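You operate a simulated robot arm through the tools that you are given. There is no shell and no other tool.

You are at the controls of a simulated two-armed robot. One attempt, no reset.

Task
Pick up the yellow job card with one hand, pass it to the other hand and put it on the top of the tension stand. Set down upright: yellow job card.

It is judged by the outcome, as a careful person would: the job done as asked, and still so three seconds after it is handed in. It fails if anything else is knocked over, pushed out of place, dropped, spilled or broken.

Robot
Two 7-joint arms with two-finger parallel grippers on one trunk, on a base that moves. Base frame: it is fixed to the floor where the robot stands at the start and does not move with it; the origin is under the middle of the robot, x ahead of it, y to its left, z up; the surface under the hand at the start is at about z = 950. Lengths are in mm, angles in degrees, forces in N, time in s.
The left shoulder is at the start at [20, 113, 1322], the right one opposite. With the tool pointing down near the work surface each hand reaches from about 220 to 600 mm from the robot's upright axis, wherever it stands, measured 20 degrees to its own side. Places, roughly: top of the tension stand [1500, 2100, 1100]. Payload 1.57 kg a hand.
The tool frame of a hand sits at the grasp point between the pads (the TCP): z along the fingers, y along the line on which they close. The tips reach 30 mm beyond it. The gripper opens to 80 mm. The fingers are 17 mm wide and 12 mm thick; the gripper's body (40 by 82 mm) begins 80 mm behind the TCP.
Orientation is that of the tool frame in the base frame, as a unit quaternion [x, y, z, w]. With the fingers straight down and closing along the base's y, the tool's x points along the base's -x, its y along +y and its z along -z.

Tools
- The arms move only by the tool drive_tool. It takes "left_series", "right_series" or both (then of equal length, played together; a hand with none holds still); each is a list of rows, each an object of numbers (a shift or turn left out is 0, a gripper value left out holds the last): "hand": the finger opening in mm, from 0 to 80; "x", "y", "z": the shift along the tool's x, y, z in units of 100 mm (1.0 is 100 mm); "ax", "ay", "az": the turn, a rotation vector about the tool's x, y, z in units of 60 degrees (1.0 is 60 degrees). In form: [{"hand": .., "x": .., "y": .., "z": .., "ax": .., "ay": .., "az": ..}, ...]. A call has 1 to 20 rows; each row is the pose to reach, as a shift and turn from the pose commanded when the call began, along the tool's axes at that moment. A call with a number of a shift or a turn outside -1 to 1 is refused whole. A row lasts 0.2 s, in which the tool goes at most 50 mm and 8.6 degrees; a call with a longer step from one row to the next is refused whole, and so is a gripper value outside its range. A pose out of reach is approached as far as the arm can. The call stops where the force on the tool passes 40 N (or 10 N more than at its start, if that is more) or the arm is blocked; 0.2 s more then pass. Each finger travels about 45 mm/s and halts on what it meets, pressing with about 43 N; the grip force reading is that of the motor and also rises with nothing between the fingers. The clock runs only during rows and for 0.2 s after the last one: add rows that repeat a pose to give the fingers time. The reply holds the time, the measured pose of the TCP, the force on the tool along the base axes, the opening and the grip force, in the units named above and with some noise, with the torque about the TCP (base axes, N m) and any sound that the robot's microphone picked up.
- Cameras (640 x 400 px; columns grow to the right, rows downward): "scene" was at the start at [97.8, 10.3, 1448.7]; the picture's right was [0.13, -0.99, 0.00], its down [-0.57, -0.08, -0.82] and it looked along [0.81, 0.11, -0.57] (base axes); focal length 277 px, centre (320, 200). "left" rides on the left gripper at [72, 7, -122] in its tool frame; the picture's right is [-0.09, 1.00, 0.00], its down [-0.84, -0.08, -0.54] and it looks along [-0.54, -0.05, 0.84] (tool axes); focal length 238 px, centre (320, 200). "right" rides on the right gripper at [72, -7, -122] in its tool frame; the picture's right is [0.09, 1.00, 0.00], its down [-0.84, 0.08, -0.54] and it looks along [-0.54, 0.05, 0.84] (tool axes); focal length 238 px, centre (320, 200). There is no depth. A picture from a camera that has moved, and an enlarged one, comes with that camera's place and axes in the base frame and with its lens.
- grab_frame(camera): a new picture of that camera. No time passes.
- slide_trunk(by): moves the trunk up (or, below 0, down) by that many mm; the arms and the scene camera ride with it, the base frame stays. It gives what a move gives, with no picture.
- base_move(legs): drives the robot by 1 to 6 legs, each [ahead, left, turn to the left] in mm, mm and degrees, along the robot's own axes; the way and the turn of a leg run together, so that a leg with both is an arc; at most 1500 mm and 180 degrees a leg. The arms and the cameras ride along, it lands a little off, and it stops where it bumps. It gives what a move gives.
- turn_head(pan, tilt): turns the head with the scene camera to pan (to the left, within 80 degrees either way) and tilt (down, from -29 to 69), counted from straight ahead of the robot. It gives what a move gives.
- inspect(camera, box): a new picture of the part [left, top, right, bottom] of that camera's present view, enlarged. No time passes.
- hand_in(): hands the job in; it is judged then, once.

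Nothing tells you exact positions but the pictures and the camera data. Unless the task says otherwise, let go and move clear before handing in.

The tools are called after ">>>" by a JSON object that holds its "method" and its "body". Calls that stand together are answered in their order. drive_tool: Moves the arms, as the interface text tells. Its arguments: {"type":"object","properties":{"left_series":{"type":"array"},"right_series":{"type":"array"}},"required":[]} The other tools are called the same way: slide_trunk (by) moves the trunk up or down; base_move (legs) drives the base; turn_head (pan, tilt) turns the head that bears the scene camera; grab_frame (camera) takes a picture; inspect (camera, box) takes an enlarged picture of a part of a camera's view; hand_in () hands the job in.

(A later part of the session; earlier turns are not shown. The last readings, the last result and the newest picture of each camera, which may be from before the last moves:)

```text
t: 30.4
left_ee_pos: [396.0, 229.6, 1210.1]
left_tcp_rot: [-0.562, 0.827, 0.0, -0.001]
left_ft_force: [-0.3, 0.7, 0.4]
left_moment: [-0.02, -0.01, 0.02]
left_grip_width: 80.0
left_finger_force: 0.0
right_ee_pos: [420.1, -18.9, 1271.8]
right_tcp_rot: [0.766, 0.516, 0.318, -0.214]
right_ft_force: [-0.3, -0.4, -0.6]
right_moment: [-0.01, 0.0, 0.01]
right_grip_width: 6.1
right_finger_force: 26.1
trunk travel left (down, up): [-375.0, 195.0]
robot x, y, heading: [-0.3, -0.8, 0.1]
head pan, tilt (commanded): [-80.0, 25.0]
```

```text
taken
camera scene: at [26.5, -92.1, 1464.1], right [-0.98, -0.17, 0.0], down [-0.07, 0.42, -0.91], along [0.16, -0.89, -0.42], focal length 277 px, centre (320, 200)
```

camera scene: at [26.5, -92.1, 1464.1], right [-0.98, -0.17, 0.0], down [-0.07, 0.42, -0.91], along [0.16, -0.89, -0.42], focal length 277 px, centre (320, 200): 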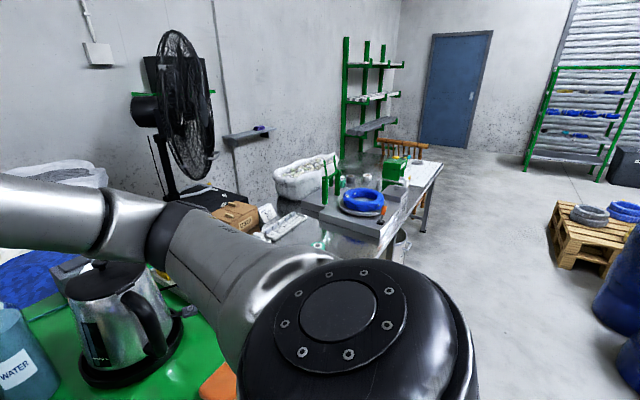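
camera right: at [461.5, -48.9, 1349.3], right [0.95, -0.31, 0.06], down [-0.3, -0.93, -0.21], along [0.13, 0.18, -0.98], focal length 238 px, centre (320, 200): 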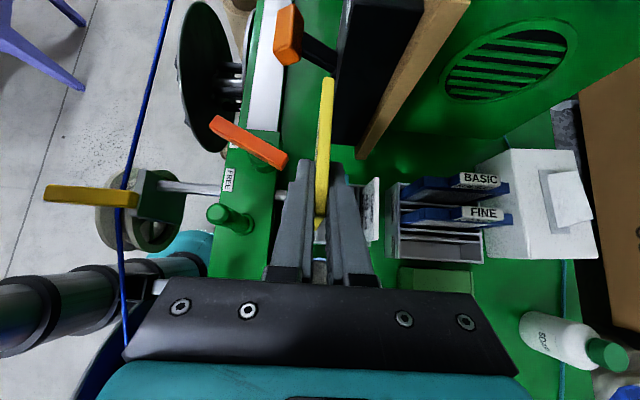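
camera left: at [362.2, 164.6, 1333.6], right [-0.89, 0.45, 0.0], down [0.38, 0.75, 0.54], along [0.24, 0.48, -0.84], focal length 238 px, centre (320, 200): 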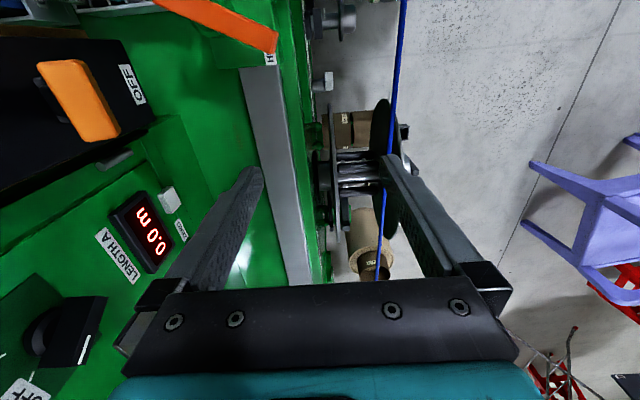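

Behind looks open as far as I can see; floor rolls and a reel stand close along the machine, so I must keep well off it. I'll back away from the bench in a short leg first, keeping the card held in front.

>>> {"method": "base_move", "body": {"legs": [[-200, 80, 0]]}}

>>> {"method": "turn_head", "body": {"pan": 10, "tilt": 45}}

>>> {"method": "grab_frame", "body": {"camera": "scene"}}

```text
t: 32.1
left_ee_pos: [195.8, 308.3, 1210.6]
left_tcp_rot: [-0.563, 0.826, -0.001, 0.0]
left_ft_force: [0.3, 0.5, 0.3]
left_moment: [0.01, 0.0, -0.02]
left_grip_width: 80.0
left_finger_force: 0.0
right_ee_pos: [221.7, 60.8, 1273.3]
right_tcp_rot: [0.766, 0.516, 0.318, -0.213]
right_ft_force: [-0.8, 0.4, 0.6]
right_moment: [-0.06, -0.01, -0.04]
right_grip_width: 6.0
right_finger_force: 26.2
trunk travel left (down, up): [-375.0, 195.0]
robot x, y, heading: [-200.1, 79.0, -0.1]
head pan, tilt (commanded): [-80.0, 25.0]
```

```text
t: 33.8
left_ee_pos: [197.2, 309.1, 1211.6]
left_tcp_rot: [-0.563, 0.827, -0.001, 0.0]
left_ft_force: [0.1, -0.3, -0.7]
left_moment: [0.02, 0.0, 0.01]
left_grip_width: 80.0
left_finger_force: 0.1
right_ee_pos: [223.1, 61.3, 1273.3]
right_tcp_rot: [0.766, 0.517, 0.317, -0.215]
right_ft_force: [-0.1, 0.0, -0.6]
right_moment: [-0.04, -0.01, 0.02]
right_grip_width: 6.2
right_finger_force: 25.3
trunk travel left (down, up): [-375.0, 195.0]
robot x, y, heading: [-200.0, 77.6, 0.1]
head pan, tilt (commanded): [10.0, 45.0]
```

```text
taken
camera scene: at [-107.9, 92.4, 1433.6], right [0.17, -0.98, 0.0], down [-0.7, -0.12, -0.71], along [0.7, 0.12, -0.71], focal length 277 px, centre (320, 200)
```

scene: 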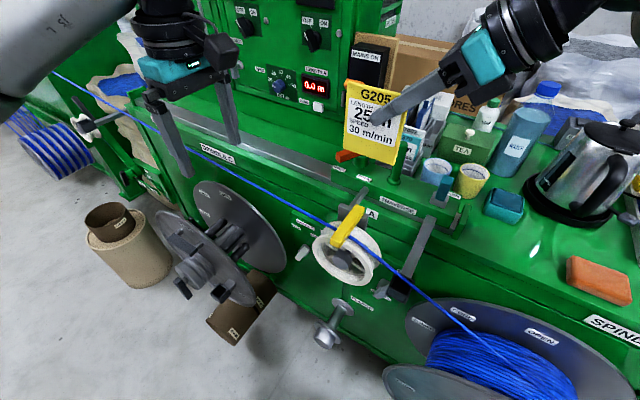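

>>> {"method": "base_move", "body": {"legs": [[-210, 85, 0]]}}

>>> {"method": "grab_frame", "body": {"camera": "scene"}}

```text
t: 35.5
left_ee_pos: [-15.1, 393.6, 1211.6]
left_tcp_rot: [-0.562, 0.827, -0.001, 0.0]
left_ft_force: [0.0, -0.1, 0.0]
left_moment: [-0.01, -0.02, 0.0]
left_grip_width: 80.0
left_finger_force: 0.1
right_ee_pos: [11.7, 145.7, 1272.6]
right_tcp_rot: [0.766, 0.517, 0.317, -0.214]
right_ft_force: [0.1, 0.6, -0.6]
right_moment: [0.0, -0.03, 0.04]
right_grip_width: 6.3
right_finger_force: 26.4
trunk travel left (down, up): [-375.0, 195.0]
robot x, y, heading: [-406.5, 166.2, -0.0]
head pan, tilt (commanded): [10.0, 45.0]
```

```text
taken
camera scene: at [-319.2, 177.1, 1433.6], right [0.18, -0.98, 0.0], down [-0.7, -0.12, -0.71], along [0.7, 0.12, -0.71], focal length 277 px, centre (320, 200)
```

scene: 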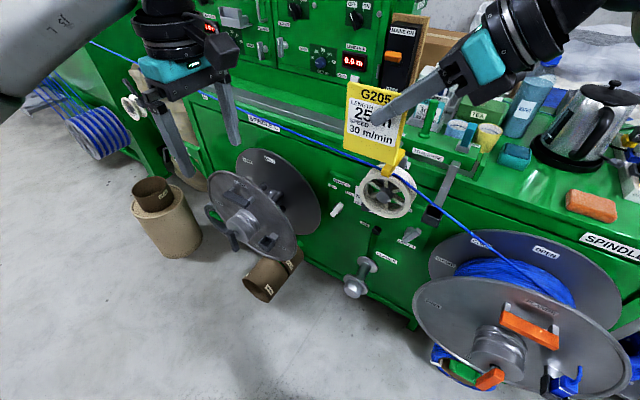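

>>> {"method": "inspect", "body": {"camera": "scene", "box": [310, 60, 470, 180]}}

>>> {"method": "inspect", "body": {"camera": "left", "box": [0, 0, 320, 200]}}

>>> {"method": "grab_frame", "body": {"camera": "right"}}

```text
3.33 times, centred on (390, 120) of scene
camera zoom: at [-319.2, 177.1, 1433.6], right [0.18, -0.98, 0.0], down [-0.7, -0.12, -0.71], along [0.7, 0.12, -0.71], focal length 922 px, centre (87, 467)
```

zoom: 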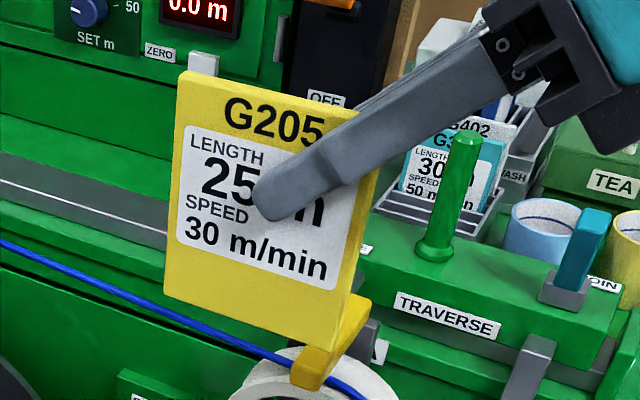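

```text
2.00 times, centred on (160, 100) of left
camera zoom: at [-47.6, 329.4, 1333.7], right [-0.89, 0.45, 0.0], down [0.38, 0.75, 0.54], along [0.24, 0.48, -0.84], focal length 477 px, centre (640, 400)
```

zoom: 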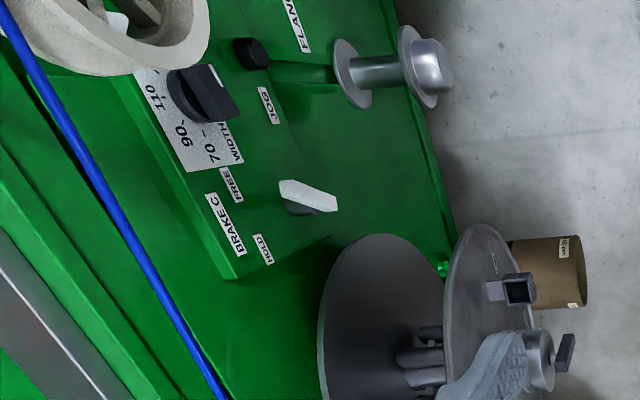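

```text
taken
camera right: at [-8.0, 116.1, 1409.9], right [0.95, -0.31, 0.07], down [-0.29, -0.93, -0.21], along [0.13, 0.18, -0.98], focal length 238 px, centre (320, 200)
```

right: 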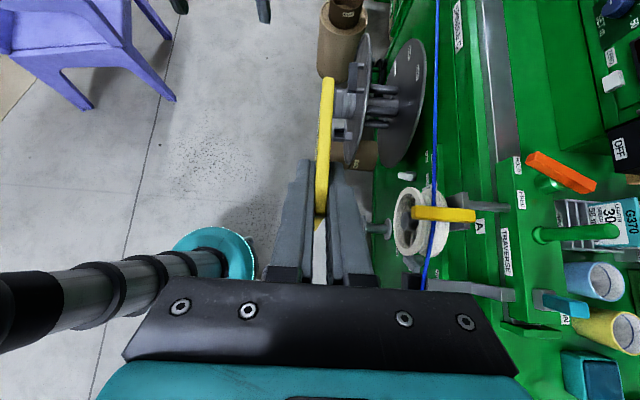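

The card measures about 80 × 100 × 6 mm; the right hand holds it at its top right corner. I'll lower it a bit in free air, and tilt the left hand to mirror the right so it can take the lower left part of the card.

>>> {"method": "drive_tool", "body": {"left_series": [{"ay": 0.13}, {"ay": 0.26}, {"ay": 0.39}, {"ay": 0.52}, {"ay": 0.65}, {"ay": 0.75}], "right_series": [{"x": -0.08, "z": 0.08}, {"x": -0.16, "z": 0.16}, {"x": -0.24, "z": 0.24}, {"x": -0.33, "z": 0.33}, {"x": -0.42, "z": 0.42}, {"x": -0.495, "z": 0.495}]}}

>>> {"method": "grab_frame", "body": {"camera": "left"}}

>>> {"method": "grab_frame", "body": {"camera": "scene"}}

```text
t: 36.9
left_ee_pos: [-14.9, 392.7, 1210.6]
left_tcp_rot: [-0.52, 0.763, -0.217, -0.317]
left_ft_force: [0.0, 0.0, -0.6]
left_moment: [0.0, 0.0, -0.01]
left_grip_width: 79.9
left_finger_force: 0.1
right_ee_pos: [12.8, 146.4, 1203.0]
right_tcp_rot: [0.766, 0.517, 0.318, -0.215]
right_ft_force: [-0.2, -0.4, -0.5]
right_moment: [-0.02, 0.0, -0.02]
right_grip_width: 6.0
right_finger_force: 25.5
trunk travel left (down, up): [-375.0, 195.0]
robot x, y, heading: [-408.5, 168.3, 0.2]
head pan, tilt (commanded): [10.0, 45.0]
```

```text
taken
camera left: at [-7.3, 429.3, 1348.3], right [-0.9, 0.43, -0.07], down [0.43, 0.88, -0.21], along [-0.03, -0.22, -0.98], focal length 238 px, centre (320, 200)
```

left: 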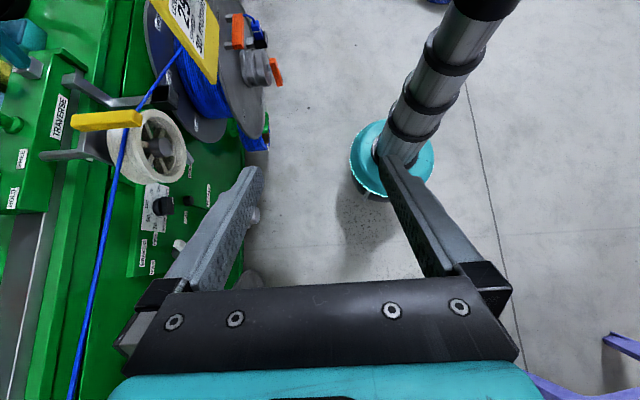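

```text
taken
camera scene: at [-318.2, 176.8, 1433.6], right [0.18, -0.98, 0.0], down [-0.7, -0.12, -0.71], along [0.7, 0.12, -0.71], focal length 277 px, centre (320, 200)
```

scene: 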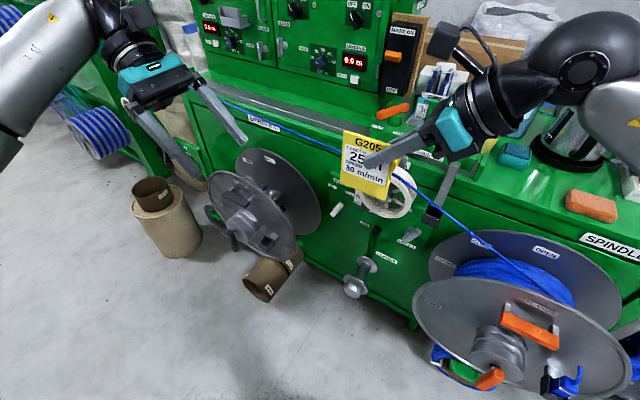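

>>> {"method": "drive_tool", "body": {"left_series": [{"x": 0.12, "y": -0.146, "z": 0.04, "hand": 50}, {"x": 0.24, "y": -0.292, "z": 0.08}, {"x": 0.36, "y": -0.438, "z": 0.12, "ax": -0.005, "az": 0.005}, {"x": 0.47, "y": -0.584, "z": 0.165, "ax": -0.0095, "az": 0.0094}]}}

>>> {"method": "drive_tool", "body": {"left_series": [{"x": 0.12, "y": -0.146, "z": 0.04}, {"x": 0.24, "y": -0.292, "z": 0.08}, {"x": 0.36, "y": -0.438, "z": 0.12}, {"x": 0.475, "y": -0.584, "z": 0.165}]}}

>>> {"method": "grab_frame", "body": {"camera": "left"}}

>>> {"method": "grab_frame", "body": {"camera": "scene"}}

```text
t: 37.9
left_ee_pos: [23.3, 331.0, 1232.9]
left_tcp_rot: [-0.515, 0.767, -0.214, -0.319]
left_ft_force: [-0.4, -0.8, -0.4]
left_moment: [-0.01, -0.01, -0.01]
left_grip_width: 49.7
left_finger_force: 0.1
right_ee_pos: [12.6, 145.3, 1202.5]
right_tcp_rot: [0.767, 0.516, 0.318, -0.213]
right_ft_force: [-0.9, 0.0, -0.1]
right_moment: [0.02, -0.04, 0.0]
right_grip_width: 6.1
right_finger_force: 25.7
trunk travel left (down, up): [-375.0, 195.0]
robot x, y, heading: [-406.4, 165.5, -0.1]
head pan, tilt (commanded): [10.0, 45.0]
```

```text
t: 38.9
left_ee_pos: [61.5, 264.6, 1256.1]
left_tcp_rot: [-0.514, 0.767, -0.213, -0.319]
left_ft_force: [0.2, 0.4, -0.8]
left_moment: [-0.01, 0.02, 0.02]
left_grip_width: 50.3
left_finger_force: 0.0
right_ee_pos: [13.0, 147.1, 1203.9]
right_tcp_rot: [0.766, 0.516, 0.318, -0.214]
right_ft_force: [0.0, 0.1, -0.4]
right_moment: [0.0, 0.02, 0.01]
right_grip_width: 6.2
right_finger_force: 26.3
trunk travel left (down, up): [-375.0, 195.0]
robot x, y, heading: [-405.9, 159.9, 0.2]
head pan, tilt (commanded): [10.0, 45.0]
```

```text
taken
camera left: at [68.3, 300.4, 1392.4], right [-0.9, 0.44, -0.06], down [0.44, 0.87, -0.21], along [-0.04, -0.22, -0.98], focal length 238 px, centre (320, 200)
```

left: 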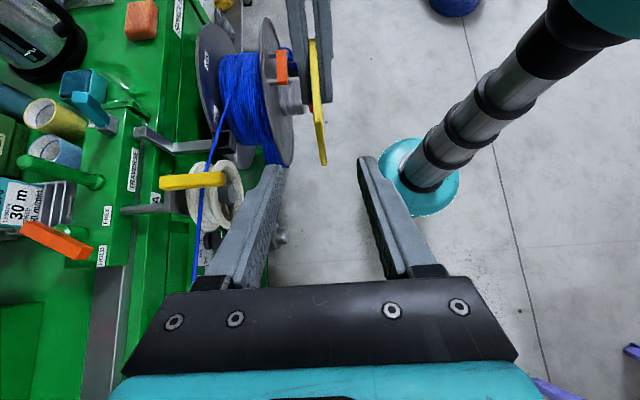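

```text
taken
camera scene: at [-318.1, 176.4, 1433.6], right [0.18, -0.98, 0.0], down [-0.7, -0.12, -0.71], along [0.7, 0.12, -0.71], focal length 277 px, centre (320, 200)
```

scene: 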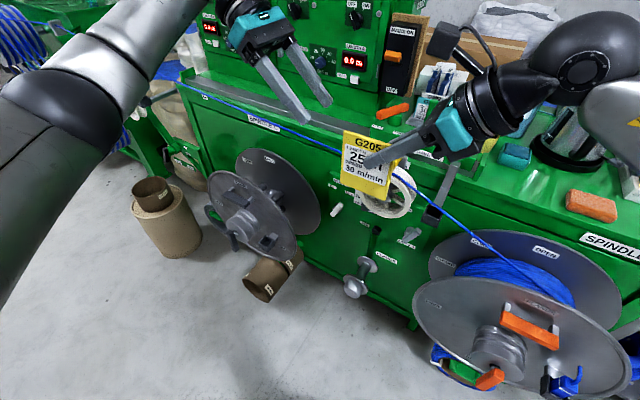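

>>> {"method": "inspect", "body": {"camera": "left", "box": [250, 20, 400, 180]}}

>>> {"method": "inspect", "body": {"camera": "scene", "box": [280, 60, 480, 210]}}

```text
2.50 times, centred on (325, 100) of left
camera zoom: at [68.3, 300.4, 1392.4], right [-0.9, 0.44, -0.06], down [0.44, 0.87, -0.21], along [-0.04, -0.22, -0.98], focal length 596 px, centre (308, 450)
```

zoom: 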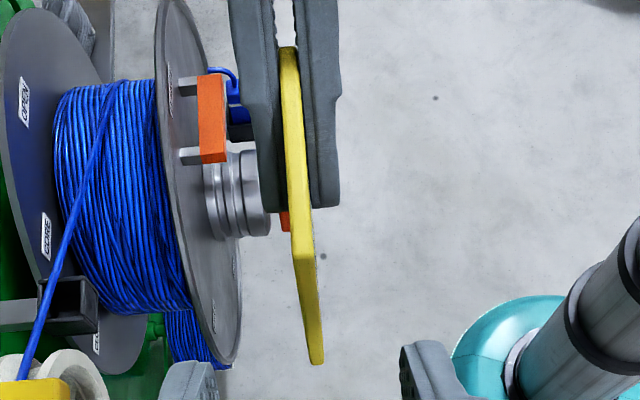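

```text
2.67 times, centred on (380, 135) of scene
camera zoom: at [-318.1, 176.4, 1433.6], right [0.18, -0.98, 0.0], down [-0.7, -0.12, -0.71], along [0.7, 0.12, -0.71], focal length 738 px, centre (160, 373)
```

zoom: 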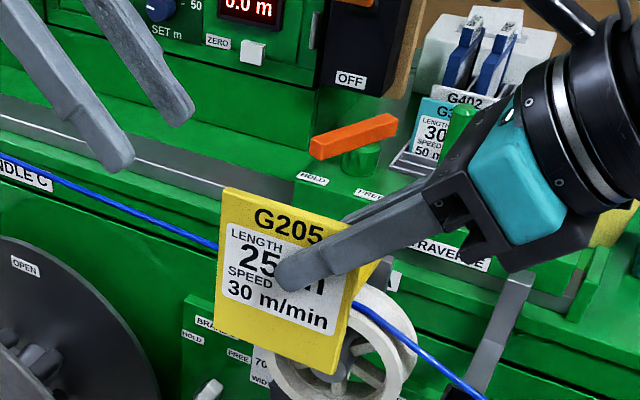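

The card lies on the left hand's centre plane within about 1 mm. I'll advance the left hand 120 mm along its fingers to straddle the lower left part.

>>> {"method": "drive_tool", "body": {"left_series": [{"y": 0.01, "z": 0.2}, {"y": 0.01, "z": 0.4}, {"y": 0.01, "z": 0.6}, {"y": 0.01, "z": 0.8}, {"y": 0.01, "z": 1.0}]}}

>>> {"method": "drive_tool", "body": {"left_series": [{"z": 0.1, "hand": 36}, {"z": 0.2}, {"z": 0.2}]}}

>>> {"method": "inspect", "body": {"camera": "left", "box": [200, 0, 440, 200]}}

>>> {"method": "inspect", "body": {"camera": "scene", "box": [280, 60, 480, 210]}}

>>> {"method": "grab_frame", "body": {"camera": "right"}}

```text
t: 40.1
left_ee_pos: [32.8, 202.7, 1184.5]
left_tcp_rot: [-0.515, 0.767, -0.214, -0.318]
left_ft_force: [-0.8, -0.2, -0.7]
left_moment: [-0.02, -0.01, -0.02]
left_grip_width: 50.0
left_finger_force: 0.2
right_ee_pos: [12.6, 145.1, 1203.1]
right_tcp_rot: [0.766, 0.517, 0.317, -0.214]
right_ft_force: [0.2, 0.0, 0.6]
right_moment: [0.0, 0.02, 0.02]
right_grip_width: 6.1
right_finger_force: 25.8
trunk travel left (down, up): [-375.0, 195.0]
robot x, y, heading: [-410.0, 163.2, -0.2]
head pan, tilt (commanded): [10.0, 45.0]
```

```text
t: 40.9
left_ee_pos: [28.5, 188.9, 1168.8]
left_tcp_rot: [-0.514, 0.767, -0.213, -0.319]
left_ft_force: [0.6, 0.7, 0.6]
left_moment: [0.01, 0.02, 0.03]
left_grip_width: 36.0
left_finger_force: 0.0
right_ee_pos: [12.7, 145.4, 1203.9]
right_tcp_rot: [0.766, 0.516, 0.317, -0.214]
right_ft_force: [0.8, 0.2, -0.5]
right_moment: [-0.03, -0.01, -0.01]
right_grip_width: 6.2
right_finger_force: 26.2
trunk travel left (down, up): [-375.0, 195.0]
robot x, y, heading: [-408.8, 164.4, 0.4]
head pan, tilt (commanded): [10.0, 45.0]
```

```text
2.00 times, centred on (320, 100) of left
camera zoom: at [34.2, 223.9, 1307.1], right [-0.9, 0.44, -0.06], down [0.44, 0.87, -0.21], along [-0.04, -0.22, -0.98], focal length 477 px, centre (320, 400)
```

zoom: 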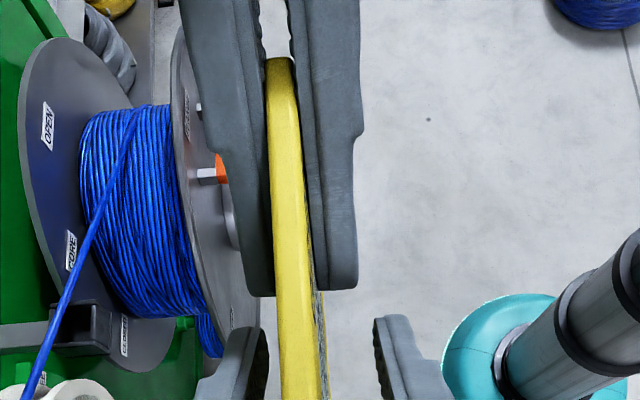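

```text
2.67 times, centred on (380, 135) of scene
camera zoom: at [-318.3, 176.8, 1433.6], right [0.18, -0.98, 0.0], down [-0.7, -0.12, -0.71], along [0.7, 0.12, -0.71], focal length 738 px, centre (160, 373)
```

zoom: 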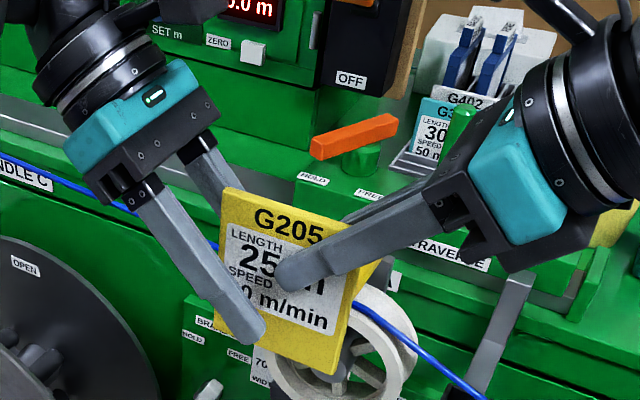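

```text
taken
camera right: at [-7.4, 116.7, 1339.6], right [0.95, -0.31, 0.06], down [-0.29, -0.93, -0.21], along [0.13, 0.18, -0.98], focal length 238 px, centre (320, 200)
```

right: 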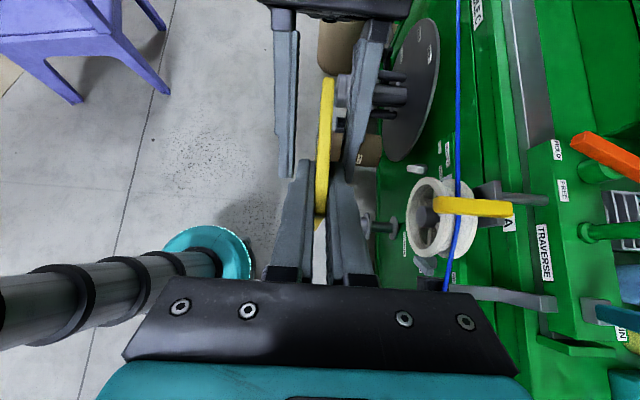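

The left fingers straddle the card evenly below the right hand's fingertips. Closing the left hand.

>>> {"method": "drive_tool", "body": {"left_series": [{"hand": 0}, {"hand": 0}, {"hand": 0}, {"hand": 0}, {"hand": 0}]}}

>>> {"method": "inspect", "body": {"camera": "scene", "box": [280, 60, 480, 210]}}

```text
t: 42.1
left_ee_pos: [28.6, 188.3, 1169.8]
left_tcp_rot: [-0.516, 0.767, -0.213, -0.317]
left_ft_force: [6.6, -3.0, -0.9]
left_moment: [0.09, -0.01, 0.15]
left_grip_width: 6.1
left_finger_force: 26.8
right_ee_pos: [11.5, 147.4, 1203.5]
right_tcp_rot: [0.766, 0.517, 0.317, -0.215]
right_ft_force: [-7.9, 3.8, 1.0]
right_moment: [0.11, 0.19, 0.2]
right_grip_width: 6.2
right_finger_force: 25.6
trunk travel left (down, up): [-375.0, 195.0]
robot x, y, heading: [-411.6, 166.0, 0.1]
head pan, tilt (commanded): [10.0, 45.0]
```

```text
2.67 times, centred on (380, 135) of scene
camera zoom: at [-318.3, 176.8, 1433.6], right [0.18, -0.98, 0.0], down [-0.7, -0.12, -0.71], along [0.7, 0.12, -0.71], focal length 738 px, centre (160, 373)
```

zoom: 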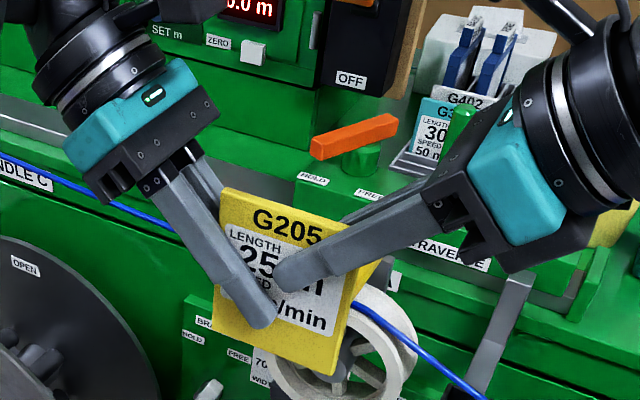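

Both hands hold the card. Now the right hand opens and withdraws back along its fingers.

>>> {"method": "drive_tool", "body": {"right_series": [{"hand": 30}, {"hand": 30}, {"hand": 30}, {"hand": 30}]}}

>>> {"method": "inspect", "body": {"camera": "scene", "box": [280, 60, 480, 210]}}

>>> {"method": "inspect", "body": {"camera": "right", "box": [220, 50, 420, 250]}}

```text
t: 43.1
left_ee_pos: [27.7, 188.6, 1170.0]
left_tcp_rot: [-0.515, 0.767, -0.214, -0.318]
left_ft_force: [0.4, 0.6, 0.1]
left_moment: [0.01, -0.04, -0.04]
left_grip_width: 6.4
left_finger_force: 26.3
right_ee_pos: [12.5, 146.3, 1202.7]
right_tcp_rot: [0.766, 0.517, 0.317, -0.214]
right_ft_force: [-0.8, 0.1, 0.1]
right_moment: [0.0, -0.02, 0.02]
right_grip_width: 30.2
right_finger_force: 0.0
trunk travel left (down, up): [-375.0, 195.0]
robot x, y, heading: [-406.0, 164.6, 0.0]
head pan, tilt (commanded): [10.0, 45.0]
```

```text
2.67 times, centred on (380, 135) of scene
camera zoom: at [-318.3, 176.8, 1433.6], right [0.18, -0.98, 0.0], down [-0.7, -0.12, -0.71], along [0.7, 0.12, -0.71], focal length 738 px, centre (160, 373)
```

zoom: 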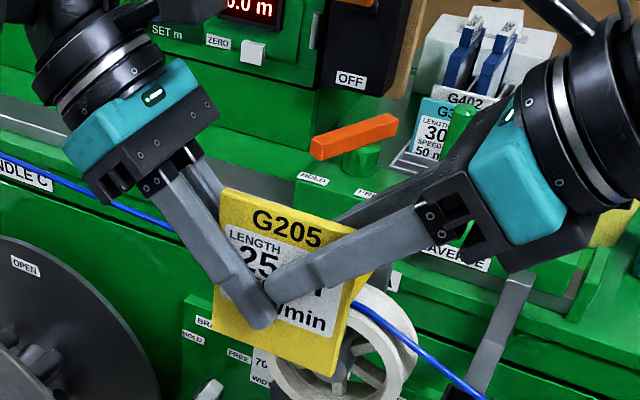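

```text
2.00 times, centred on (320, 150) of right
camera zoom: at [-7.4, 116.7, 1339.7], right [0.95, -0.31, 0.06], down [-0.29, -0.93, -0.21], along [0.13, 0.18, -0.98], focal length 477 px, centre (320, 300)
```

zoom: 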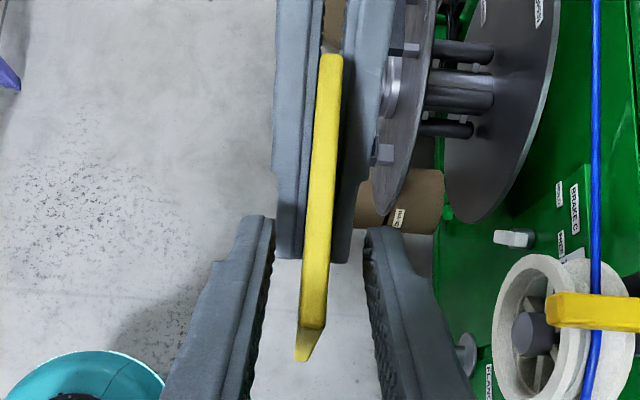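

>>> {"method": "drive_tool", "body": {"right_series": [{"z": -0.2}, {"z": -0.4}, {"z": -0.6}, {"z": -0.8}, {"z": -1.0}]}}

>>> {"method": "drive_tool", "body": {"right_series": [{"ay": -0.13}, {"ay": -0.26}, {"ay": -0.39}, {"ay": -0.52}, {"ay": -0.65}, {"ay": -0.75}]}}

>>> {"method": "grab_frame", "body": {"camera": "scene"}}

```text
t: 44.3
left_ee_pos: [26.7, 189.9, 1169.9]
left_tcp_rot: [-0.514, 0.767, -0.214, -0.318]
left_ft_force: [0.4, -0.5, 0.2]
left_moment: [-0.02, -0.02, -0.02]
left_grip_width: 6.3
left_finger_force: 25.9
right_ee_pos: [-15.6, 80.4, 1273.2]
right_tcp_rot: [0.767, 0.516, 0.317, -0.213]
right_ft_force: [0.0, -0.3, 0.0]
right_moment: [0.02, -0.02, -0.03]
right_grip_width: 30.3
right_finger_force: 0.1
trunk travel left (down, up): [-375.0, 195.0]
robot x, y, heading: [-409.0, 168.7, 0.0]
head pan, tilt (commanded): [10.0, 45.0]
```

```text
t: 45.7
left_ee_pos: [27.7, 189.6, 1169.2]
left_tcp_rot: [-0.515, 0.767, -0.214, -0.319]
left_ft_force: [0.8, -0.1, -0.2]
left_moment: [0.01, -0.03, 0.02]
left_grip_width: 6.2
left_finger_force: 25.9
right_ee_pos: [-13.5, 79.9, 1273.1]
right_tcp_rot: [0.829, 0.559, -0.002, 0.001]
right_ft_force: [0.7, 0.8, 0.9]
right_moment: [-0.02, -0.02, 0.04]
right_grip_width: 29.9
right_finger_force: 0.1
trunk travel left (down, up): [-375.0, 195.0]
robot x, y, heading: [-414.3, 164.1, 0.3]
head pan, tilt (commanded): [10.0, 45.0]
```

```text
taken
camera scene: at [-318.4, 177.1, 1433.6], right [0.18, -0.98, 0.0], down [-0.7, -0.12, -0.71], along [0.7, 0.12, -0.71], focal length 277 px, centre (320, 200)
```

scene: 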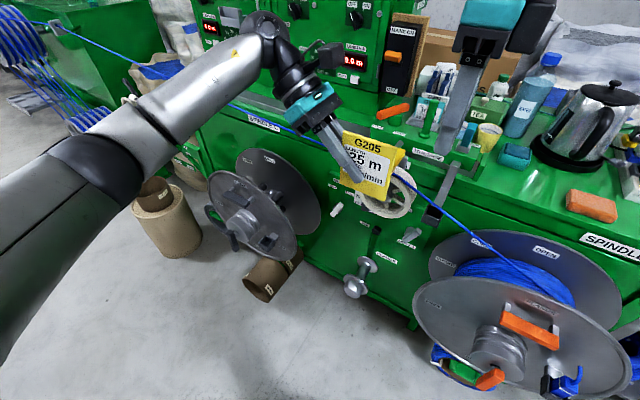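

The card is now in the left hand alone, grip steady. I'll park the right hand back to the right side, out of the way.

>>> {"method": "drive_tool", "body": {"right_series": [{"x": -0.21, "y": -0.02, "z": -0.04}, {"x": -0.42, "y": -0.04, "z": -0.08}, {"x": -0.63, "y": -0.06, "z": -0.12}, {"x": -0.845, "y": -0.09, "z": -0.15}]}}

>>> {"method": "drive_tool", "body": {"right_series": [{"x": -0.12, "y": -0.02, "az": -0.14}, {"x": -0.24, "y": -0.04, "az": -0.28}, {"x": -0.36, "y": -0.06, "az": -0.42}, {"x": -0.48, "y": -0.08, "az": -0.56}, {"x": -0.6, "y": -0.1, "az": -0.7}, {"x": -0.72, "y": -0.12, "az": -0.84}, {"x": -0.84, "y": -0.14, "az": -0.98}]}}

>>> {"method": "turn_head", "body": {"pan": 65, "tilt": 20}}

>>> {"method": "grab_frame", "body": {"camera": "scene"}}

```text
t: 46.7
left_ee_pos: [26.7, 187.8, 1171.6]
left_tcp_rot: [-0.515, 0.767, -0.214, -0.318]
left_ft_force: [0.0, -0.8, 0.2]
left_moment: [0.0, 0.0, 0.03]
left_grip_width: 6.3
left_finger_force: 25.9
right_ee_pos: [-54.7, 5.3, 1286.9]
right_tcp_rot: [0.829, 0.559, 0.001, -0.001]
right_ft_force: [-0.6, 0.8, 0.0]
right_moment: [0.03, -0.04, -0.02]
right_grip_width: 30.1
right_finger_force: 0.0
trunk travel left (down, up): [-375.0, 195.0]
robot x, y, heading: [-405.9, 163.0, 0.0]
head pan, tilt (commanded): [10.0, 45.0]
```

```text
t: 48.3
left_ee_pos: [27.6, 187.6, 1168.6]
left_tcp_rot: [-0.515, 0.768, -0.213, -0.317]
left_ft_force: [0.0, 0.0, -0.4]
left_moment: [0.02, -0.01, 0.02]
left_grip_width: 6.1
left_finger_force: 26.2
right_ee_pos: [-99.1, -68.1, 1288.7]
right_tcp_rot: [0.446, 0.895, 0.0, -0.001]
right_ft_force: [0.1, -0.9, -0.4]
right_moment: [-0.01, 0.01, 0.05]
right_grip_width: 30.0
right_finger_force: 0.0
trunk travel left (down, up): [-375.0, 195.0]
robot x, y, heading: [-412.1, 164.7, 0.0]
head pan, tilt (commanded): [10.0, 45.0]
```

```text
t: 49.5
left_ee_pos: [27.9, 188.8, 1169.7]
left_tcp_rot: [-0.514, 0.767, -0.214, -0.319]
left_ft_force: [-0.9, -0.2, 0.0]
left_moment: [-0.01, 0.0, -0.03]
left_grip_width: 6.1
left_finger_force: 25.2
right_ee_pos: [-97.9, -69.0, 1288.8]
right_tcp_rot: [0.448, 0.894, 0.0, 0.0]
right_ft_force: [0.2, -0.6, -0.6]
right_moment: [0.03, -0.01, -0.01]
right_grip_width: 30.2
right_finger_force: 0.0
trunk travel left (down, up): [-375.0, 195.0]
robot x, y, heading: [-403.9, 162.7, 0.2]
head pan, tilt (commanded): [65.0, 20.0]
```

```text
taken
camera scene: at [-359.1, 247.0, 1472.2], right [0.91, -0.42, 0.0], down [-0.14, -0.31, -0.94], along [0.4, 0.85, -0.34], focal length 277 px, centre (320, 200)
```

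scene: 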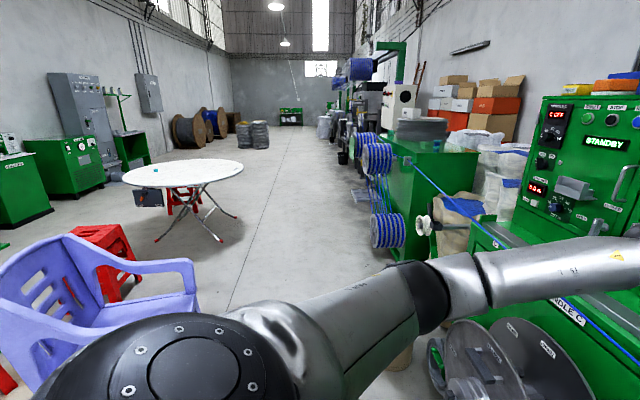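

>>> {"method": "inspect", "body": {"camera": "scene", "box": [330, 80, 550, 280]}}

>>> {"method": "inspect", "body": {"camera": "scene", "box": [370, 100, 480, 180]}}

```text
2.00 times, centred on (440, 180) of scene
camera zoom: at [-359.1, 247.0, 1472.2], right [0.91, -0.42, 0.0], down [-0.14, -0.31, -0.94], along [0.4, 0.85, -0.34], focal length 553 px, centre (80, 240)
```

zoom: 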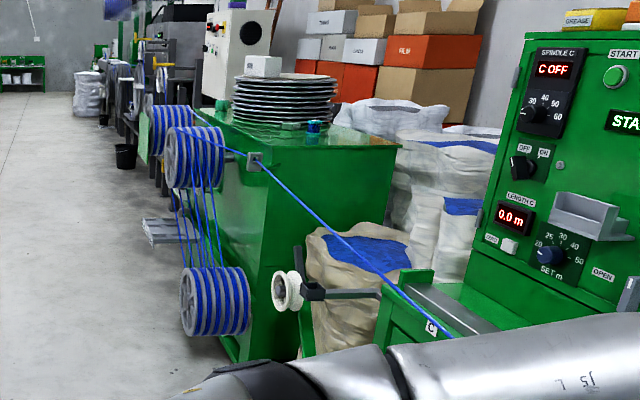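

```text
5.00 times, centred on (425, 140) of scene
camera zoom: at [-359.1, 247.0, 1472.2], right [0.91, -0.42, 0.0], down [-0.14, -0.31, -0.94], along [0.4, 0.85, -0.34], focal length 1383 px, centre (-205, 500)
```

zoom: 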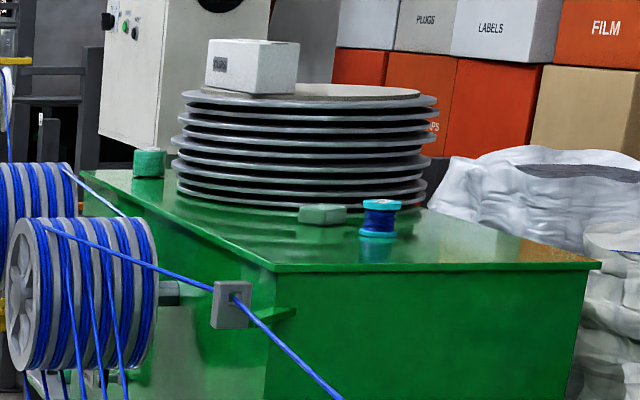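

The stand top is about 500 × 1180 mm with its near-aisle corner around [1123, 1777]; the clear area is near that corner, in front of the small blue spool, block and plate stack. Striped coils and a cable guide are on its aisle side, so I'll raise the trunk and drive along the aisle well clear of them, then look again.

>>> {"method": "slide_trunk", "body": {"by": 100}}

>>> {"method": "base_move", "body": {"legs": [[369, 912, 0]]}}

>>> {"method": "grab_frame", "body": {"camera": "scene"}}

```text
t: 50.9
left_ee_pos: [28.6, 188.4, 1269.1]
left_tcp_rot: [-0.515, 0.767, -0.213, -0.318]
left_ft_force: [0.1, -0.9, -1.1]
left_moment: [-0.03, 0.01, 0.05]
left_grip_width: 6.4
left_finger_force: 26.0
right_ee_pos: [-97.4, -67.7, 1388.2]
right_tcp_rot: [0.448, 0.894, 0.0, -0.001]
right_ft_force: [-0.3, -0.8, -1.1]
right_moment: [-0.02, -0.01, -0.03]
right_grip_width: 30.1
right_finger_force: 0.0
trunk travel left (down, up): [-475.0, 95.0]
robot x, y, heading: [-404.3, 162.0, 0.1]
head pan, tilt (commanded): [65.0, 20.0]
```

```text
t: 55.9
left_ee_pos: [403.4, 1082.2, 1270.7]
left_tcp_rot: [-0.512, 0.768, -0.212, -0.319]
left_ft_force: [-0.1, 0.9, -0.6]
left_moment: [-0.03, -0.02, -0.01]
left_grip_width: 6.2
left_finger_force: 25.9
right_ee_pos: [276.4, 826.9, 1388.8]
right_tcp_rot: [0.451, 0.893, 0.001, 0.0]
right_ft_force: [-0.6, 0.2, 0.2]
right_moment: [-0.02, -0.02, -0.01]
right_grip_width: 30.0
right_finger_force: 0.2
trunk travel left (down, up): [-475.0, 95.0]
robot x, y, heading: [-32.4, 1063.9, -0.2]
head pan, tilt (commanded): [65.0, 20.0]
```

```text
taken
camera scene: at [17.5, 1144.0, 1572.2], right [0.9, -0.43, 0.0], down [-0.15, -0.31, -0.94], along [0.4, 0.85, -0.34], focal length 277 px, centre (320, 200)
```

scene: 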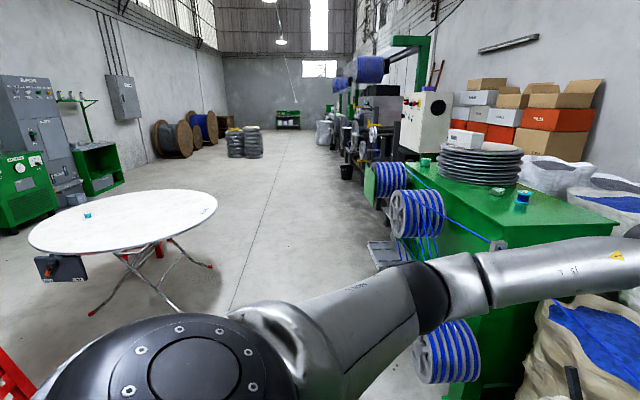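

>>> {"method": "turn_head", "body": {"pan": 40, "tilt": 25}}

>>> {"method": "grab_frame", "body": {"camera": "scene"}}

>>> {"method": "inspect", "body": {"camera": "scene", "box": [180, 60, 420, 220]}}

```text
t: 56.8
left_ee_pos: [401.8, 1083.4, 1270.6]
left_tcp_rot: [-0.511, 0.769, -0.212, -0.319]
left_ft_force: [0.1, -0.6, -0.3]
left_moment: [0.03, 0.02, -0.01]
left_grip_width: 5.9
left_finger_force: 25.4
right_ee_pos: [276.3, 827.7, 1388.6]
right_tcp_rot: [0.45, 0.893, 0.0, 0.0]
right_ft_force: [0.1, -0.1, -0.7]
right_moment: [0.0, 0.01, 0.0]
right_grip_width: 30.1
right_finger_force: 0.1
trunk travel left (down, up): [-475.0, 95.0]
robot x, y, heading: [-31.3, 1059.7, -0.0]
head pan, tilt (commanded): [40.0, 25.0]
```

```text
taken
camera scene: at [48.4, 1118.5, 1564.2], right [0.64, -0.77, 0.0], down [-0.32, -0.27, -0.91], along [0.7, 0.58, -0.42], focal length 277 px, centre (320, 200)
```

scene: 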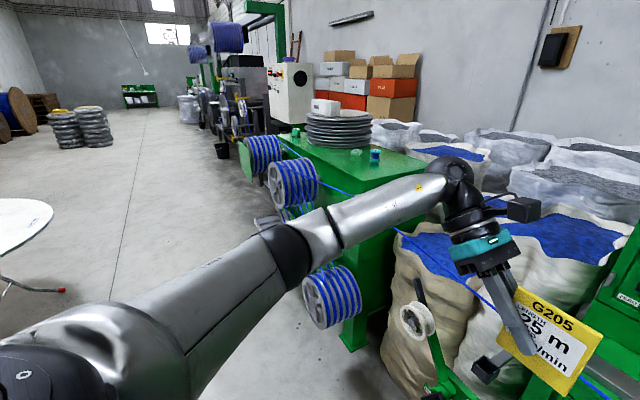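

```text
2.50 times, centred on (300, 140) of scene
camera zoom: at [48.4, 1118.5, 1564.2], right [0.64, -0.77, 0.0], down [-0.32, -0.27, -0.91], along [0.7, 0.58, -0.42], focal length 691 px, centre (370, 350)
```

zoom: 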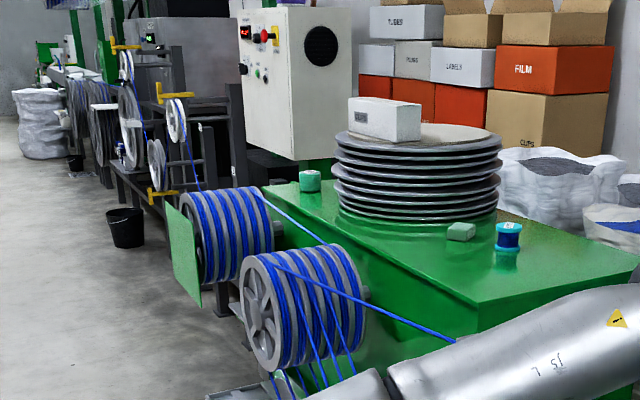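

Cross-checking both views puts the stand's near-aisle top corner at about [1067, 1719] and its top near z = 1114. I'll drive on along the aisle until beside that corner, still well off it.

>>> {"method": "base_move", "body": {"legs": [[337, 834, 0]]}}

>>> {"method": "turn_head", "body": {"pan": 15, "tilt": 32}}

>>> {"method": "grab_frame", "body": {"camera": "scene"}}

```text
t: 61.5
left_ee_pos: [745.4, 1910.4, 1269.5]
left_tcp_rot: [-0.516, 0.766, -0.214, -0.318]
left_ft_force: [0.5, -0.2, -0.2]
left_moment: [-0.02, 0.02, -0.02]
left_grip_width: 6.1
left_finger_force: 25.6
right_ee_pos: [620.2, 1653.1, 1390.1]
right_tcp_rot: [0.447, 0.895, -0.001, 0.0]
right_ft_force: [0.6, 0.4, 0.5]
right_moment: [-0.02, 0.0, 0.01]
right_grip_width: 29.9
right_finger_force: 0.1
trunk travel left (down, up): [-475.0, 95.0]
robot x, y, heading: [312.9, 1884.6, 0.1]
head pan, tilt (commanded): [40.0, 25.0]
```

```text
t: 62.4
left_ee_pos: [745.7, 1910.7, 1269.1]
left_tcp_rot: [-0.516, 0.766, -0.215, -0.318]
left_ft_force: [-0.4, 0.5, -0.8]
left_moment: [0.03, 0.0, 0.0]
left_grip_width: 6.1
left_finger_force: 26.2
right_ee_pos: [620.2, 1652.5, 1388.9]
right_tcp_rot: [0.447, 0.894, 0.0, 0.0]
right_ft_force: [0.1, 0.0, -0.2]
right_moment: [-0.02, -0.03, -0.02]
right_grip_width: 29.7
right_finger_force: 0.1
trunk travel left (down, up): [-475.0, 95.0]
robot x, y, heading: [309.4, 1886.1, 0.4]
head pan, tilt (commanded): [15.0, 32.0]
```

```text
taken
camera scene: at [405.9, 1906.1, 1553.1], right [0.26, -0.96, 0.0], down [-0.51, -0.14, -0.85], along [0.82, 0.22, -0.53], focal length 277 px, centre (320, 200)
```

scene: 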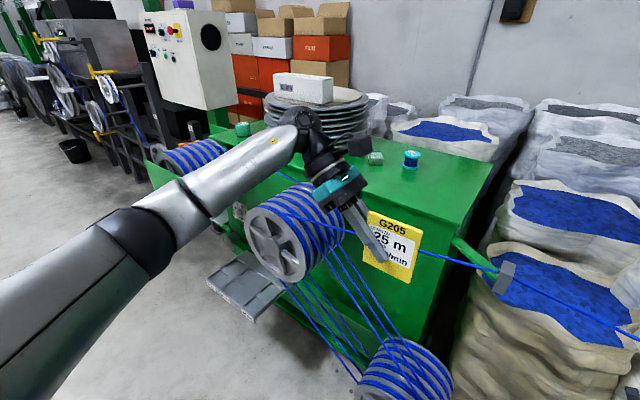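

>>> {"method": "inspect", "body": {"camera": "scene", "box": [340, 120, 540, 300]}}

>>> {"method": "inspect", "body": {"camera": "scene", "box": [220, 100, 420, 260]}}

>>> {"method": "grab_frame", "body": {"camera": "left"}}

>>> {"method": "grab_frame", "body": {"camera": "right"}}

```text
2.22 times, centred on (440, 210) of scene
camera zoom: at [405.9, 1906.1, 1553.1], right [0.26, -0.96, 0.0], down [-0.51, -0.14, -0.85], along [0.82, 0.22, -0.53], focal length 615 px, centre (53, 178)
```

zoom: 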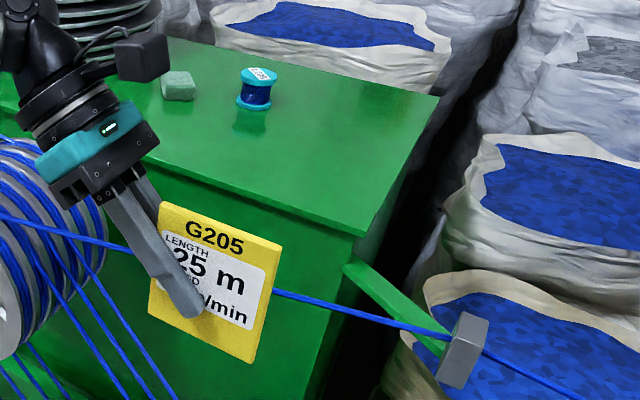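

```text
2.50 times, centred on (320, 180) of scene
camera zoom: at [405.9, 1906.1, 1553.1], right [0.26, -0.96, 0.0], down [-0.51, -0.14, -0.85], along [0.82, 0.22, -0.53], focal length 691 px, centre (320, 250)
```

zoom: 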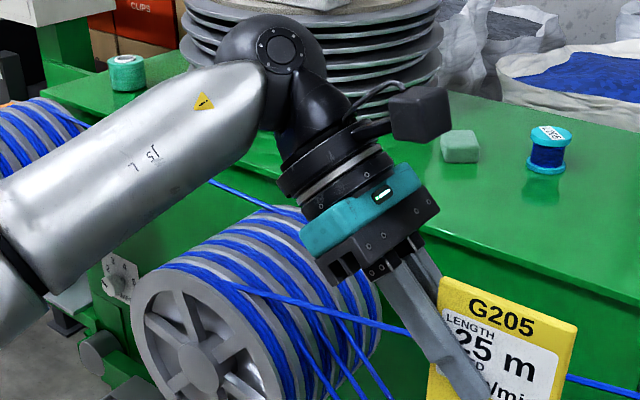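

```text
taken
camera left: at [752.0, 1944.9, 1407.3], right [-0.9, 0.44, -0.06], down [0.44, 0.87, -0.21], along [-0.03, -0.22, -0.98], focal length 238 px, centre (320, 200)
```

left: 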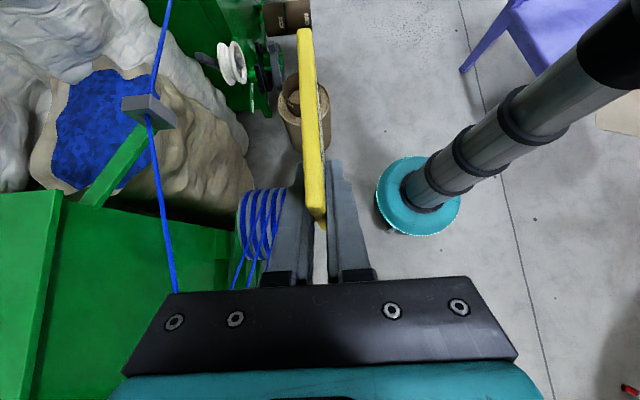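

```text
taken
camera right: at [571.8, 1707.0, 1510.5], right [0.74, 0.67, 0.0], down [0.56, -0.62, 0.54], along [0.36, -0.4, -0.84], focal length 238 px, centre (320, 200)
```

right: 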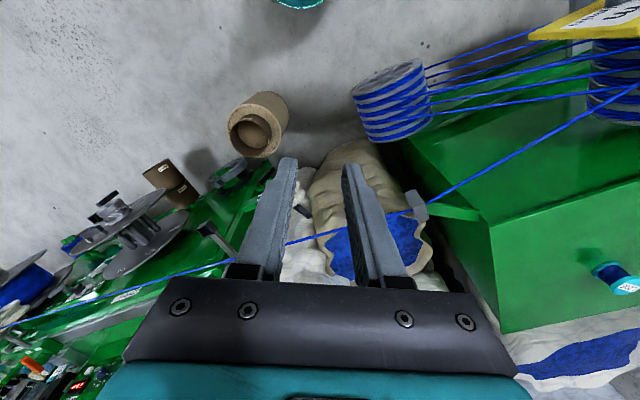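

The stand's near-aisle top corner is about [1053, 1708, 1120]. A cable at about z = 1110 runs to a guide eye off that corner and a lower coil sticks out near the floor, so I'll look down to fix how close the robot may come.

>>> {"method": "turn_head", "body": {"pan": 0, "tilt": 55}}

>>> {"method": "grab_frame", "body": {"camera": "scene"}}

>>> {"method": "turn_head", "body": {"pan": -25, "tilt": 50}}

>>> {"method": "grab_frame", "body": {"camera": "scene"}}

```text
t: 63.3
left_ee_pos: [744.4, 1909.4, 1271.2]
left_tcp_rot: [-0.515, 0.767, -0.213, -0.318]
left_ft_force: [-0.2, 0.3, -0.7]
left_moment: [-0.03, 0.0, -0.02]
left_grip_width: 6.1
left_finger_force: 25.9
right_ee_pos: [620.7, 1652.1, 1388.4]
right_tcp_rot: [0.447, 0.895, 0.0, 0.0]
right_ft_force: [0.3, 0.1, -0.1]
right_moment: [0.01, -0.01, 0.01]
right_grip_width: 29.8
right_finger_force: 0.0
trunk travel left (down, up): [-475.0, 95.0]
robot x, y, heading: [310.9, 1885.0, -0.0]
head pan, tilt (commanded): [0.0, 55.0]
```

```text
taken
camera scene: at [391.6, 1882.8, 1520.2], right [0.0, -1.0, 0.0], down [-0.82, 0.0, -0.57], along [0.57, 0.0, -0.82], focal length 277 px, centre (320, 200)
```

scene: 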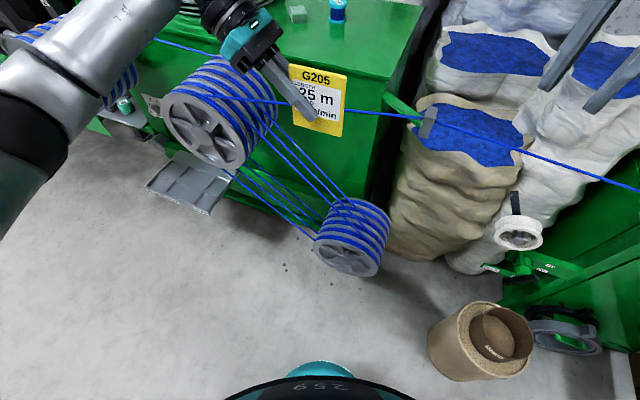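

```text
t: 64.2
left_ee_pos: [745.5, 1909.7, 1270.6]
left_tcp_rot: [-0.515, 0.767, -0.214, -0.319]
left_ft_force: [1.0, 0.0, -0.1]
left_moment: [0.0, 0.02, 0.0]
left_grip_width: 6.4
left_finger_force: 26.2
right_ee_pos: [620.1, 1652.8, 1389.1]
right_tcp_rot: [0.447, 0.894, 0.0, 0.0]
right_ft_force: [0.1, 0.1, 0.9]
right_moment: [-0.02, 0.04, 0.06]
right_grip_width: 29.8
right_finger_force: 0.0
trunk travel left (down, up): [-475.0, 95.0]
robot x, y, heading: [310.2, 1880.6, 0.0]
head pan, tilt (commanded): [-25.0, 50.0]
```

```text
taken
camera scene: at [389.5, 1850.3, 1526.6], right [-0.42, -0.91, 0.0], down [-0.7, 0.32, -0.64], along [0.58, -0.27, -0.77], focal length 277 px, centre (320, 200)
```

scene: 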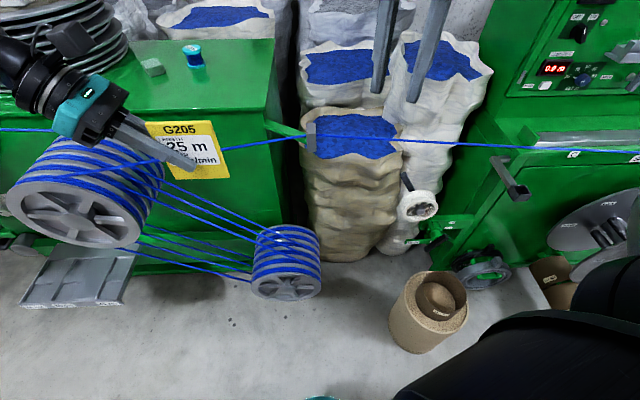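

The lower coil sticks out about 270 mm from the stand's aisle side, so the robot's column should stay about 410 mm off that face; the card spot will then be ~525 mm ahead. First, in free air, I'll turn the left hand so its wrist lies straight left of the card, then turn the base to face the stand.

>>> {"method": "drive_tool", "body": {"left_series": [{"ax": 0.08, "az": -0.08}, {"ax": 0.16, "az": -0.159}, {"ax": 0.24, "az": -0.239}, {"ax": 0.319, "az": -0.317}]}}

>>> {"method": "base_move", "body": {"legs": [[0, 0, -22]]}}

>>> {"method": "turn_head", "body": {"pan": 10, "tilt": 35}}

>>> {"method": "grab_frame", "body": {"camera": "scene"}}

>>> {"method": "grab_frame", "body": {"camera": "left"}}

```text
t: 65.2
left_ee_pos: [744.5, 1908.7, 1270.2]
left_tcp_rot: [0.68, -0.625, 0.283, 0.259]
left_ft_force: [-0.6, 0.6, -0.4]
left_moment: [0.04, 0.02, 0.0]
left_grip_width: 6.2
left_finger_force: 26.3
right_ee_pos: [619.8, 1653.3, 1388.8]
right_tcp_rot: [0.447, 0.895, 0.0, 0.001]
right_ft_force: [0.6, 0.7, 0.0]
right_moment: [0.01, 0.0, -0.01]
right_grip_width: 29.9
right_finger_force: 0.0
trunk travel left (down, up): [-475.0, 95.0]
robot x, y, heading: [311.8, 1887.3, -0.1]
head pan, tilt (commanded): [-25.0, 50.0]
```

```text
t: 66.7
left_ee_pos: [722.9, 1745.4, 1269.5]
left_tcp_rot: [-0.548, 0.744, -0.228, -0.307]
left_ft_force: [-0.1, 0.0, -0.5]
left_moment: [-0.01, 0.0, -0.04]
left_grip_width: 5.9
left_finger_force: 26.0
right_ee_pos: [511.7, 1554.0, 1388.9]
right_tcp_rot: [0.608, 0.794, 0.0, -0.001]
right_ft_force: [0.3, -0.1, 0.1]
right_moment: [0.03, -0.01, -0.01]
right_grip_width: 30.0
right_finger_force: 0.1
trunk travel left (down, up): [-475.0, 95.0]
robot x, y, heading: [304.6, 1885.3, -21.6]
head pan, tilt (commanded): [-25.0, 50.0]
```

```text
t: 67.7
left_ee_pos: [722.6, 1744.9, 1269.7]
left_tcp_rot: [-0.549, 0.743, -0.229, -0.308]
left_ft_force: [-0.1, 0.1, 1.3]
left_moment: [0.0, 0.0, 0.03]
left_grip_width: 6.0
left_finger_force: 25.8
right_ee_pos: [511.7, 1553.1, 1388.7]
right_tcp_rot: [0.609, 0.793, 0.0, 0.001]
right_ft_force: [-0.7, 0.0, -0.5]
right_moment: [0.0, 0.01, -0.02]
right_grip_width: 29.9
right_finger_force: 0.0
trunk travel left (down, up): [-475.0, 95.0]
robot x, y, heading: [310.4, 1886.1, -21.6]
head pan, tilt (commanded): [10.0, 35.0]
```

```text
taken
camera scene: at [405.1, 1860.8, 1548.3], right [-0.2, -0.98, 0.0], down [-0.56, 0.12, -0.82], along [0.8, -0.17, -0.57], focal length 277 px, centre (320, 200)
```

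scene: 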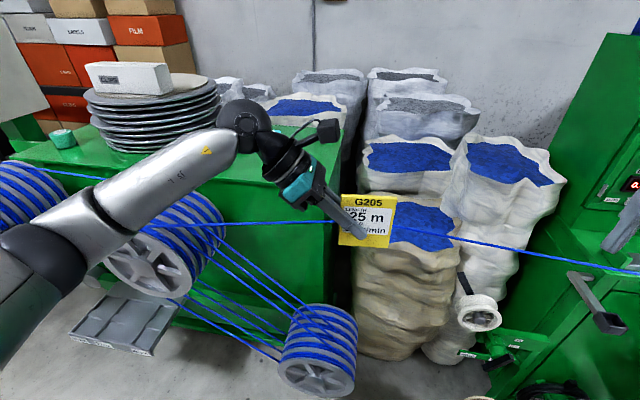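

```text
taken
camera left: at [726.5, 1781.0, 1407.1], right [-0.93, 0.36, -0.07], down [0.36, 0.91, -0.21], along [-0.01, -0.22, -0.98], focal length 238 px, centre (320, 200)
```

left: 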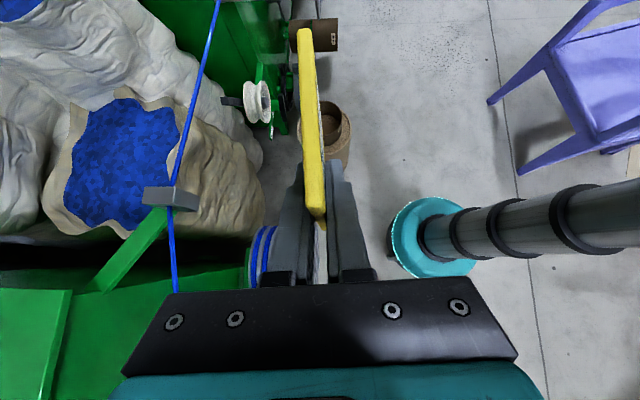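

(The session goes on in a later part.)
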